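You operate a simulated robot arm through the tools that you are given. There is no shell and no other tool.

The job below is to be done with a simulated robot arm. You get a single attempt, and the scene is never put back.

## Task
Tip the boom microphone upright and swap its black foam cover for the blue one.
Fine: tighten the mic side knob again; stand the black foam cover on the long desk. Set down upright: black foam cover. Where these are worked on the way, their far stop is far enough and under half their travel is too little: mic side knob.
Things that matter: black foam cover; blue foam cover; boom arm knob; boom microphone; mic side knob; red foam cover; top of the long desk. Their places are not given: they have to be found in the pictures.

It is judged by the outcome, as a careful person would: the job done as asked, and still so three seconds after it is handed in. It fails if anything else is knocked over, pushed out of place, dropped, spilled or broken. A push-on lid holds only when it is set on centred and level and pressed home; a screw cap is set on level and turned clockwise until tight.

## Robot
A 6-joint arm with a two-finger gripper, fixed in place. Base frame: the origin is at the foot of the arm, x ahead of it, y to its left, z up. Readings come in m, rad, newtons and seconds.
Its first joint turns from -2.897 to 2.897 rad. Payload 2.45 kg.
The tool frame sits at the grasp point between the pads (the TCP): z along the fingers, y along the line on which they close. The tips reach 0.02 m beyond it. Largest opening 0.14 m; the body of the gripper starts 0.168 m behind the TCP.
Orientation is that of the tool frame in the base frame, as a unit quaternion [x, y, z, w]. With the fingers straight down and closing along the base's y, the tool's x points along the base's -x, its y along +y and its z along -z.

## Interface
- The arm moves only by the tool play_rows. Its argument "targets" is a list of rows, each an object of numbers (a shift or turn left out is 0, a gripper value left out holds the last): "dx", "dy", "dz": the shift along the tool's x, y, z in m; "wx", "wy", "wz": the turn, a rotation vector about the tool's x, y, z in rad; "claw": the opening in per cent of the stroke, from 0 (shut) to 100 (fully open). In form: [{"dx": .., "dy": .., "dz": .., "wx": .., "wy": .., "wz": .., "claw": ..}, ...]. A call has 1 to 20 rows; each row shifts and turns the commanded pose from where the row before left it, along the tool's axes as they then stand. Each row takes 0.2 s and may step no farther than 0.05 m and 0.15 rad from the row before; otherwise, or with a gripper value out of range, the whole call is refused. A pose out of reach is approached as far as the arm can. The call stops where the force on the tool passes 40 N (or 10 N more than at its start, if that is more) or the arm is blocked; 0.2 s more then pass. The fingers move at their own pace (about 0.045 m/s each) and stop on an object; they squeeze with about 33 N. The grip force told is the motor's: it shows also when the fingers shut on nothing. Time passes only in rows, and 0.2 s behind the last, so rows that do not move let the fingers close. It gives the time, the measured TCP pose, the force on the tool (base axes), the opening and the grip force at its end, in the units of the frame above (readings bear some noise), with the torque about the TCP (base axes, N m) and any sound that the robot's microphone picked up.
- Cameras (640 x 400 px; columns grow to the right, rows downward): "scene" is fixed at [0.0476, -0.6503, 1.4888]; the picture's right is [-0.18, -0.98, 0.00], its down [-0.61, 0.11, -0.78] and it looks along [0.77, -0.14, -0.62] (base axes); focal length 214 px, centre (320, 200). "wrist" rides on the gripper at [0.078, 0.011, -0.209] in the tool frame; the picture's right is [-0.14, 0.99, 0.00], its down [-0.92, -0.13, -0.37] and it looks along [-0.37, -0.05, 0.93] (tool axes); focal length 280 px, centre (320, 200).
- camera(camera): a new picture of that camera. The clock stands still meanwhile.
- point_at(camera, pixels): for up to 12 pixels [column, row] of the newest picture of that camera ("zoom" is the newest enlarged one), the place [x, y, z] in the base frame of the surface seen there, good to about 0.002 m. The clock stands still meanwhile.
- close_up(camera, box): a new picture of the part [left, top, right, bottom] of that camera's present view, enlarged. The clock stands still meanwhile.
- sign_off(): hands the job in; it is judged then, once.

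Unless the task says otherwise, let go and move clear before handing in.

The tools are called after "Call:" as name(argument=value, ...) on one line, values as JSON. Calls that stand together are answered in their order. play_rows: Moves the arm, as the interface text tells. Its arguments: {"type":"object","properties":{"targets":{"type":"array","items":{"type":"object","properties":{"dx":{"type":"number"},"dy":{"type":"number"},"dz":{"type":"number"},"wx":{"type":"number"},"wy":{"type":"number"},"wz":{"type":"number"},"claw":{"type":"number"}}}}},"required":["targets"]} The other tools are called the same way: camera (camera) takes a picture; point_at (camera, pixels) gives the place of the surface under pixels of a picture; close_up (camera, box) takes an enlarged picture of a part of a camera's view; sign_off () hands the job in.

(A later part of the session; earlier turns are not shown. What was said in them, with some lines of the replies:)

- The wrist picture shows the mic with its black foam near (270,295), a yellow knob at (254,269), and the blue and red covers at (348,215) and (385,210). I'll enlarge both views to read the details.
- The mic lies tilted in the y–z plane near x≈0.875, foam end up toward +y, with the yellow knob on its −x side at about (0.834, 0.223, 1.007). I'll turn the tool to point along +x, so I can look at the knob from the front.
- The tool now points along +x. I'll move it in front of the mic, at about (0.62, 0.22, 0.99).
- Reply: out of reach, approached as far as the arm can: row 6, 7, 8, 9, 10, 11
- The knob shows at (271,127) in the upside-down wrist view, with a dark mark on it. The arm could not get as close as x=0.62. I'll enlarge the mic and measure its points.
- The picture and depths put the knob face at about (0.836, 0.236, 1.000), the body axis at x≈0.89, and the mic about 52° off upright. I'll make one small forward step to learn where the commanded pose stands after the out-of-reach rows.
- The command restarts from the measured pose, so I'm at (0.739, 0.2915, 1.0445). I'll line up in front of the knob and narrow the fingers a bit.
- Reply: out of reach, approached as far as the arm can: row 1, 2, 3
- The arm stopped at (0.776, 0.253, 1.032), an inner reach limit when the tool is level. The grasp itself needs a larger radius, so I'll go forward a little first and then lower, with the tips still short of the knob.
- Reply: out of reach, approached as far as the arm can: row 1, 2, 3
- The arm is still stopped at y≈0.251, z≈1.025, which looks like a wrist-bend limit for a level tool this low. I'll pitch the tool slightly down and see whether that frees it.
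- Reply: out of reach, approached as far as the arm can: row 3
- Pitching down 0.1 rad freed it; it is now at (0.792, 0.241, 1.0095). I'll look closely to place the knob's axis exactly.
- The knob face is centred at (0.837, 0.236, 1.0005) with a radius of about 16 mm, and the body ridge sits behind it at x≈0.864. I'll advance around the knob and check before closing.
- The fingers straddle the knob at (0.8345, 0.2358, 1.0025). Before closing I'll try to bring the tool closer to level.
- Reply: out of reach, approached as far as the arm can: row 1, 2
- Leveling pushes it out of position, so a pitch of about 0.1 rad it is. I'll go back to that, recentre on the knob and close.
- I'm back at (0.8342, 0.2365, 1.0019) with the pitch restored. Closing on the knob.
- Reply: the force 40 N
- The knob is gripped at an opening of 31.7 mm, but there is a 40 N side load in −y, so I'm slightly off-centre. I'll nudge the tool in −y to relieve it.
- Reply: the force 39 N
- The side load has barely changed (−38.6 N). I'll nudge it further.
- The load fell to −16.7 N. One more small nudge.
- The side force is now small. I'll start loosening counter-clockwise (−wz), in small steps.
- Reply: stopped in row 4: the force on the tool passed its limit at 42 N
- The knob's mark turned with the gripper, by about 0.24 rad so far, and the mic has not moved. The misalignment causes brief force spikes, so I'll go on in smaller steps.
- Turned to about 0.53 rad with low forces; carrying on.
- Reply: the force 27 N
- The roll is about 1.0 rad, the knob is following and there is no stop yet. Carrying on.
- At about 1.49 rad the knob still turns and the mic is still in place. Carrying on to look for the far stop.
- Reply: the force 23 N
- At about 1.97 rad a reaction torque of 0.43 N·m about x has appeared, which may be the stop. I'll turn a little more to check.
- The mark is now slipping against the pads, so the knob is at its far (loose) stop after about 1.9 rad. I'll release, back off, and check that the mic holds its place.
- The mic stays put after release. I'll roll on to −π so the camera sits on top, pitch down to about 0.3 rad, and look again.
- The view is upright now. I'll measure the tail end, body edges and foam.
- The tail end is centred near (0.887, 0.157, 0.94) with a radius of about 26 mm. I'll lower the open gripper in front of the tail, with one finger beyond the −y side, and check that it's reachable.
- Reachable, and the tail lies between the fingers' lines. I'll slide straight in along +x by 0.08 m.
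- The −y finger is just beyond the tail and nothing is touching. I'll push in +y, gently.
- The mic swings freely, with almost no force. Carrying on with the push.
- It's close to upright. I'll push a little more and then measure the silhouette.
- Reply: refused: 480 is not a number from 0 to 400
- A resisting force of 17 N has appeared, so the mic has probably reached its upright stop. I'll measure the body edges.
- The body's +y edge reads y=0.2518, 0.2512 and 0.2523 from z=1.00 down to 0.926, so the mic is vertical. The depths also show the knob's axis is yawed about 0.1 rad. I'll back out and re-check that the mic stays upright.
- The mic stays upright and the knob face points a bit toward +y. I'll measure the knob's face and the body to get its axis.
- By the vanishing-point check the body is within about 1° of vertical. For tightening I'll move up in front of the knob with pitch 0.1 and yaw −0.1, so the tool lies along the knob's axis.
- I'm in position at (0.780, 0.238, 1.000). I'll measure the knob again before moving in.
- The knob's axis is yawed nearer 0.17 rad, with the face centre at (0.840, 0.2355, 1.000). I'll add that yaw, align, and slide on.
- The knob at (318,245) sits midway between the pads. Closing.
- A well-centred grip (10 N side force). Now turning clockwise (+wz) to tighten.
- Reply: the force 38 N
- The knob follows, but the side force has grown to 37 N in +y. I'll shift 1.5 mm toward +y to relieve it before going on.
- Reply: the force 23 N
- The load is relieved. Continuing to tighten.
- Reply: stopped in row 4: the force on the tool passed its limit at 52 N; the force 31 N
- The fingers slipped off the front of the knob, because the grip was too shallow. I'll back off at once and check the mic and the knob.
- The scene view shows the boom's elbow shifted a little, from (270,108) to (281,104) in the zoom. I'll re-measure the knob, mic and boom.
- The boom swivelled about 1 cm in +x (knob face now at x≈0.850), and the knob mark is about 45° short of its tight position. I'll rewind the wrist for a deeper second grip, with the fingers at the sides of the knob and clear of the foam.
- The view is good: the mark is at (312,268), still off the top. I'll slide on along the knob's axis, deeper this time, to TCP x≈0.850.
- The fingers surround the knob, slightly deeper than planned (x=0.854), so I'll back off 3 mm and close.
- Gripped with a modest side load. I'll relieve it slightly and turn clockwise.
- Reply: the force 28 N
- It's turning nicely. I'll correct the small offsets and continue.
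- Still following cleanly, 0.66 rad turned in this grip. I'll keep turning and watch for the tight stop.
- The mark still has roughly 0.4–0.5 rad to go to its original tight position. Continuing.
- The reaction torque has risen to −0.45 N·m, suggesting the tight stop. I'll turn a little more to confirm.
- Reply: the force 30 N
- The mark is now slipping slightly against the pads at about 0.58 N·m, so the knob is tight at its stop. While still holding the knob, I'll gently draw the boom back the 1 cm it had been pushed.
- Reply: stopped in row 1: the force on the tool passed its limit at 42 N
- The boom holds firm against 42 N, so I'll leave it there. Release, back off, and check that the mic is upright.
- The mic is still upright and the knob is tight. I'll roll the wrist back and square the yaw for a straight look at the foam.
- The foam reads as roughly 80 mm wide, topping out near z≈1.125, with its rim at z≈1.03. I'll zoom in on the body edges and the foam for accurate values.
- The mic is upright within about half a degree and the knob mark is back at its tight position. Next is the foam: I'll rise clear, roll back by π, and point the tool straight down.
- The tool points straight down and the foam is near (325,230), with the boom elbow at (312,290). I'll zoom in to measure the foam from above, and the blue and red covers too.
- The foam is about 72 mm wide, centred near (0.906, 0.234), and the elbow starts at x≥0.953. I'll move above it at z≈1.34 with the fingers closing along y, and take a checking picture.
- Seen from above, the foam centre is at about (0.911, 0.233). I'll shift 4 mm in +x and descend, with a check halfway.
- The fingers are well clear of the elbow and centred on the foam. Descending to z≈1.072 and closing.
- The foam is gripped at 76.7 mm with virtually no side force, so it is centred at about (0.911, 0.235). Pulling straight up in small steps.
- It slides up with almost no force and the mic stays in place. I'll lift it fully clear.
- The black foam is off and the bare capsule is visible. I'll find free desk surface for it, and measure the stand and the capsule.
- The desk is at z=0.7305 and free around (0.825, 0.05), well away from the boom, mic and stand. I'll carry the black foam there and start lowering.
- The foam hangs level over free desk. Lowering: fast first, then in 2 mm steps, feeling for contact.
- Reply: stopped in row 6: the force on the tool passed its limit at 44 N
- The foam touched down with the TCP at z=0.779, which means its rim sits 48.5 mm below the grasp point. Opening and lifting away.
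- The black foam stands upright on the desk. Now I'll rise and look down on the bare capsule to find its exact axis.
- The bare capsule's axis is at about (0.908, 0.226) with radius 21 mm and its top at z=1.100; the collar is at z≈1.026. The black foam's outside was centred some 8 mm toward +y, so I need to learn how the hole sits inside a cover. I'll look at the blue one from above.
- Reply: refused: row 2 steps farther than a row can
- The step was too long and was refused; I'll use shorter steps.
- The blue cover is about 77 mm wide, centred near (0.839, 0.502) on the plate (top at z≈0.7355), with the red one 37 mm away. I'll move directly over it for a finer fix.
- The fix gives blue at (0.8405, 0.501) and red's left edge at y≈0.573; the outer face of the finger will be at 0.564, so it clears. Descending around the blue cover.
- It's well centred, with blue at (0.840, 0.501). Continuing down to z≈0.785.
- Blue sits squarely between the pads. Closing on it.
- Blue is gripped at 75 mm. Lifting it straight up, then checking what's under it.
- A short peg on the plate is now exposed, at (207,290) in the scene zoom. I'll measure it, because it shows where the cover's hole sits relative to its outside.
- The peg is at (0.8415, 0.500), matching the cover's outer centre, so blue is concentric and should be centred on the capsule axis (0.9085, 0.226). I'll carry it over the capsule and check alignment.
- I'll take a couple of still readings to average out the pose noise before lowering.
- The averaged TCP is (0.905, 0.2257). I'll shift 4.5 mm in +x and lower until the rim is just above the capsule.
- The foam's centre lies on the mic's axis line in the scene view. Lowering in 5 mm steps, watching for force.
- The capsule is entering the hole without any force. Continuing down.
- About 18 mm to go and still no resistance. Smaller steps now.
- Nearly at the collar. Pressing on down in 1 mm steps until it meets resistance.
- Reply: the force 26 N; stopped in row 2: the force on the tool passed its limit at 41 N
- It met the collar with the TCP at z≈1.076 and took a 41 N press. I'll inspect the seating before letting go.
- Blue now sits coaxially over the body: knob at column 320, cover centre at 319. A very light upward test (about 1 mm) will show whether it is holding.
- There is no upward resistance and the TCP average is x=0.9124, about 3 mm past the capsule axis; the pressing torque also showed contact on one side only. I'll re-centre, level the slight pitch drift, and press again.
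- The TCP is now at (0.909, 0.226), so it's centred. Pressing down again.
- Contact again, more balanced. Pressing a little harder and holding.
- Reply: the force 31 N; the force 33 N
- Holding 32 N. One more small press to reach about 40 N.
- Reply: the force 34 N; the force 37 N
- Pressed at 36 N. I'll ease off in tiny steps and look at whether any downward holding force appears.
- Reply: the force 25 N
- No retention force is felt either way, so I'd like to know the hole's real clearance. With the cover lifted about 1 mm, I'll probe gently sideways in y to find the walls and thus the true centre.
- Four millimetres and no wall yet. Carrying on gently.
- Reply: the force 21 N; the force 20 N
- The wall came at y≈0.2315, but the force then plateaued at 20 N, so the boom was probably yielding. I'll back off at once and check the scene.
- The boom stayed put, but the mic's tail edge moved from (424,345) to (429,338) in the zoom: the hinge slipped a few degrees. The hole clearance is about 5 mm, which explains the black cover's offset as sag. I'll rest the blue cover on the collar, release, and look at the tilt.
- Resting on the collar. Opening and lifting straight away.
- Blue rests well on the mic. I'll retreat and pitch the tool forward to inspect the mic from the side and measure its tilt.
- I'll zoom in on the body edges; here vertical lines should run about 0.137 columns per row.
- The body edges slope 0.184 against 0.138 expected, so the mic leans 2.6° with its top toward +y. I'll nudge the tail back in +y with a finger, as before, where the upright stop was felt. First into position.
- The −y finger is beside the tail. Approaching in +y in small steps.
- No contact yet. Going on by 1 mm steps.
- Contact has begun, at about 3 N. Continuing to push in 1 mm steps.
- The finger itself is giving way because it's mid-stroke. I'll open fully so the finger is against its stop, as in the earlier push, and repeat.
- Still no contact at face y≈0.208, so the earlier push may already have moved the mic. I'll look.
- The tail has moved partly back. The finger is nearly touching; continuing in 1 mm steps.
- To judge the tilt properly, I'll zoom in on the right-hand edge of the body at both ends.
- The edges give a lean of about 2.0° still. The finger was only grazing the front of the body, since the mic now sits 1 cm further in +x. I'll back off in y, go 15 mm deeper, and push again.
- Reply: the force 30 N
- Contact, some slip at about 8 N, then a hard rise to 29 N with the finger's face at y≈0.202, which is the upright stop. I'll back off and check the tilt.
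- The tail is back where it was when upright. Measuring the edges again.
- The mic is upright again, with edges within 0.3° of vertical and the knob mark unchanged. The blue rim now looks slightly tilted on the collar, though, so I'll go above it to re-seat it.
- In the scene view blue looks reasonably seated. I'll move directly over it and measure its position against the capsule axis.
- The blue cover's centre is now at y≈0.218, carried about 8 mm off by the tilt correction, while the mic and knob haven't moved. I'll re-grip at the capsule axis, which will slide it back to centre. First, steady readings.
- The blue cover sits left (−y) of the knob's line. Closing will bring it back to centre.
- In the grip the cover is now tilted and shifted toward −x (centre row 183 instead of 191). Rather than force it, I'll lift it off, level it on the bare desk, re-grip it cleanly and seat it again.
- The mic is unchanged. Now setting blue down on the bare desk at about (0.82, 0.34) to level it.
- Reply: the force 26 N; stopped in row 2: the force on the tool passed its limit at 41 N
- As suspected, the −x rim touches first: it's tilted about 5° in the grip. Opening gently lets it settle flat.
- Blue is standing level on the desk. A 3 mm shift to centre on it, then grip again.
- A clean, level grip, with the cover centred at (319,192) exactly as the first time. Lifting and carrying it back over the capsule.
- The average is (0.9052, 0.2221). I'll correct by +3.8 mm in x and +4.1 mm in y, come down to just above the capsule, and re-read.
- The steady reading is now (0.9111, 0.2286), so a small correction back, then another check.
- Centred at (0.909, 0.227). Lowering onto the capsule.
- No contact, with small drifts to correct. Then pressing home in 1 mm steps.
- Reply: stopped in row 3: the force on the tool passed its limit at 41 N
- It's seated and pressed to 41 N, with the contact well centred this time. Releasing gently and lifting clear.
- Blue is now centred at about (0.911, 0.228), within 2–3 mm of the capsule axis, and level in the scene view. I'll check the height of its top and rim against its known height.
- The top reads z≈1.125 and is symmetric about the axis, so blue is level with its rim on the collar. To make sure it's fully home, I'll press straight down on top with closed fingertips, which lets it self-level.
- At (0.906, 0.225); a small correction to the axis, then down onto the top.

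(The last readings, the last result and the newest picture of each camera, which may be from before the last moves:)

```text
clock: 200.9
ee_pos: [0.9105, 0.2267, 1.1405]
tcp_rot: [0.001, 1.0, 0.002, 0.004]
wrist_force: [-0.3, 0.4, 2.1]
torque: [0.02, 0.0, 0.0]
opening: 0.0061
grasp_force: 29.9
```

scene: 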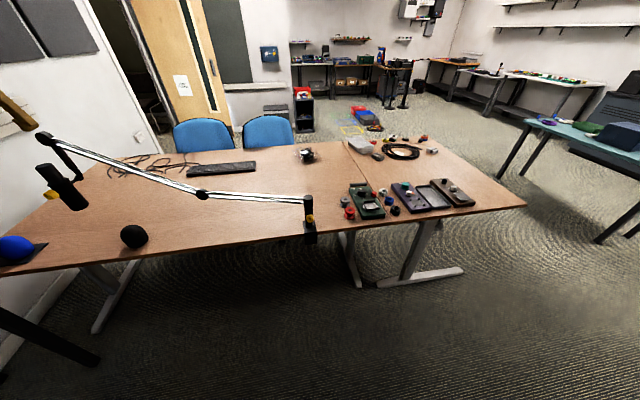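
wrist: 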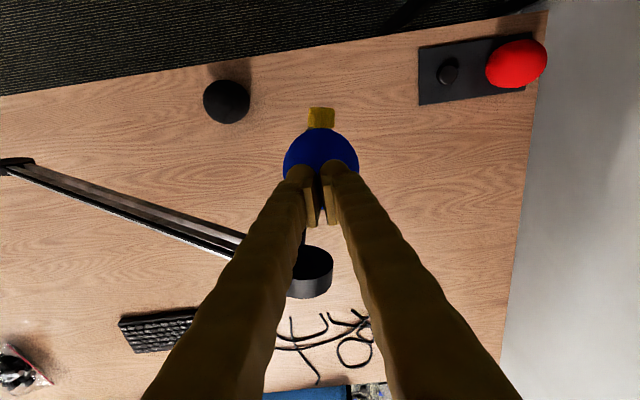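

The fingertips were parted 6 mm by the dome's apex, so this isn't a clean push. I'll open a little first so nothing is pinched, then lift away.

Call:
play_rows(targets=[{"claw": 12}, {}, {"claw": 25}, {}, {}, {"dz": -0.01}, {"dz": -0.03}, {"dz": -0.045}, {"dz": -0.045}, {}])

Call:
camera(camera="wrist")

Call:
close_up(camera="wrist", box=[270, 90, 370, 190])

Call:
close_up(camera="scene", box=[20, 110, 100, 220])

```text
clock: 203.1
ee_pos: [0.908, 0.2278, 1.2684]
tcp_rot: [0.001, 1.0, 0.001, 0.003]
wrist_force: [-0.4, 0.0, -0.3]
torque: [-0.02, -0.02, 0.0]
opening: 0.0352
grasp_force: 0.0
```

```text
taken
```

wrist: 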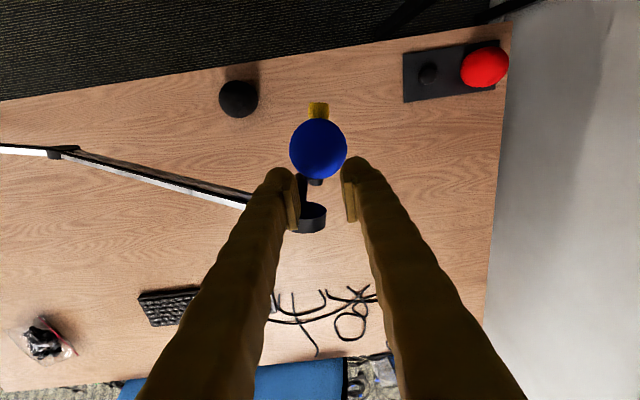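

```text
4.00 times, centred on (320, 140) of wrist
```

zoom: 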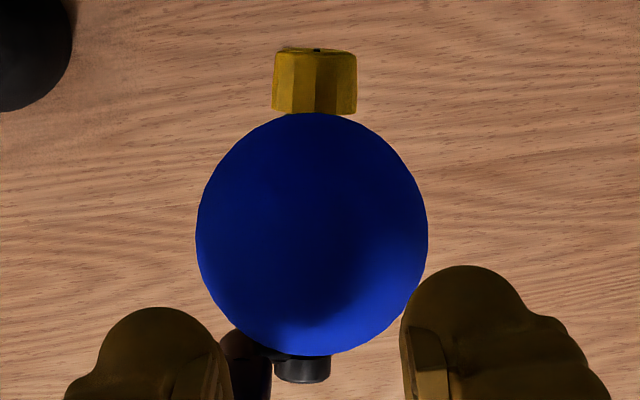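

```text
3.64 times, centred on (60, 165) of scene
```

zoom: 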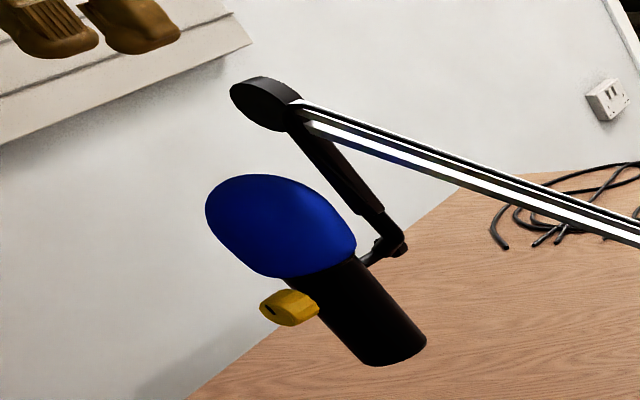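

Blue has not moved: centred at about (0.911, 0.226), level, the mic upright, and the knob tight. I'll withdraw well clear and take a last look at everything.

Call:
play_rows(targets=[{"dz": -0.04}, {"dz": -0.04}, {"dx": 0.045}, {"dx": 0.045}, {"dx": 0.045}, {"dx": 0.045}, {"dx": 0.045}, {"dy": 0.04}, {"dy": 0.04}, {}, {}])

Call:
camera(camera="wrist")

Call:
camera(camera="scene")

Call:
close_up(camera="scene", box=[0, 120, 160, 270])

```text
clock: 205.5
ee_pos: [0.6828, 0.3069, 1.3471]
tcp_rot: [0.001, 1.0, 0.002, 0.003]
wrist_force: [-0.4, -0.2, 0.8]
torque: [-0.04, 0.01, -0.01]
opening: 0.035
grasp_force: 0.1
```

```text
taken
```

wrist: 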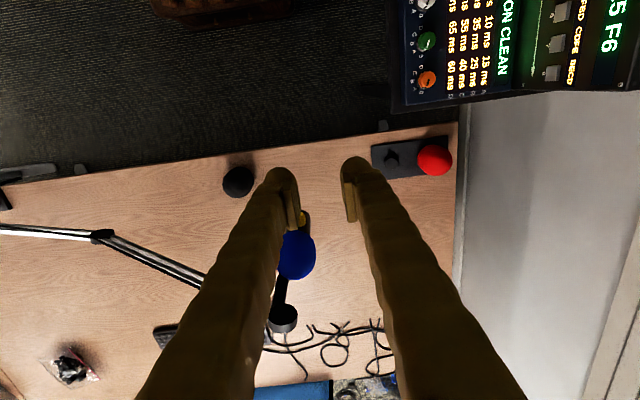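

```text
taken
```

scene: 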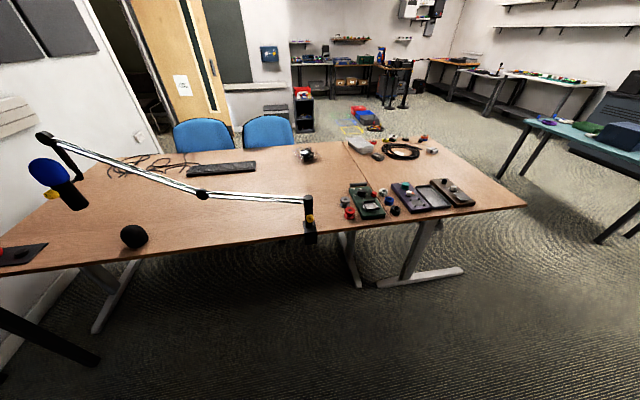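

```text
2.67 times, centred on (80, 195) of scene
```

zoom: 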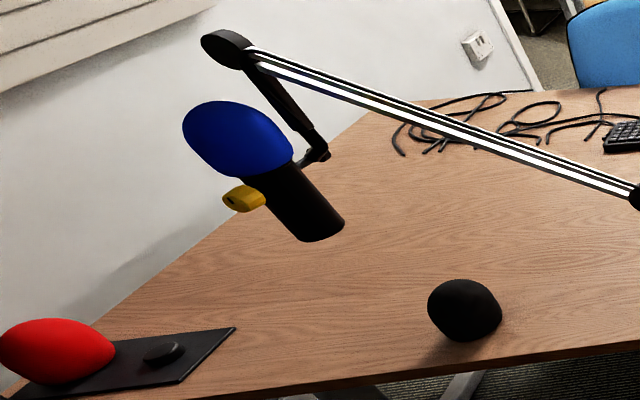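

The final pictures show the mic upright with the blue cover on it, and the side knob turned back to its tight mark. The black cover stands on the desk, the red one is still on its stand, and the arm is clear. Handing in.

Call:
sign_off()

```text
The job is handed in.
```

The microphone is upright with the blue cover on, and I've handed the job in. Nothing came back on whether it passed.

- **Mic:** it is vertical to within about 0.3° by the pictures. It slipped about 2.6° while I was testing the fit of the blue cover, and I pushed it back to its upright stop.
- **Side knob:** I loosened it to its far stop, then tightened it until it stopped. Its mark is back where it was at the start.
- **Blue cover:** it sits level on the collar, about 2–3 mm off the capsule's centre, and I pressed it down with about 41 N. I felt and heard no click, and an earlier light pull met no resistance, so it seems to rest on the mic rather than lock on. I lifted it off once, levelled it on the desk and put it back before the final press.
- **Black cover:** it stands upright on the long desk, clear of everything else.
- **Boom arm:** it moved about 1 cm when the fingers slipped off the knob. It would not move back under a 42 N pull, so I left it there.

I did not touch the red cover or the boom arm knob.
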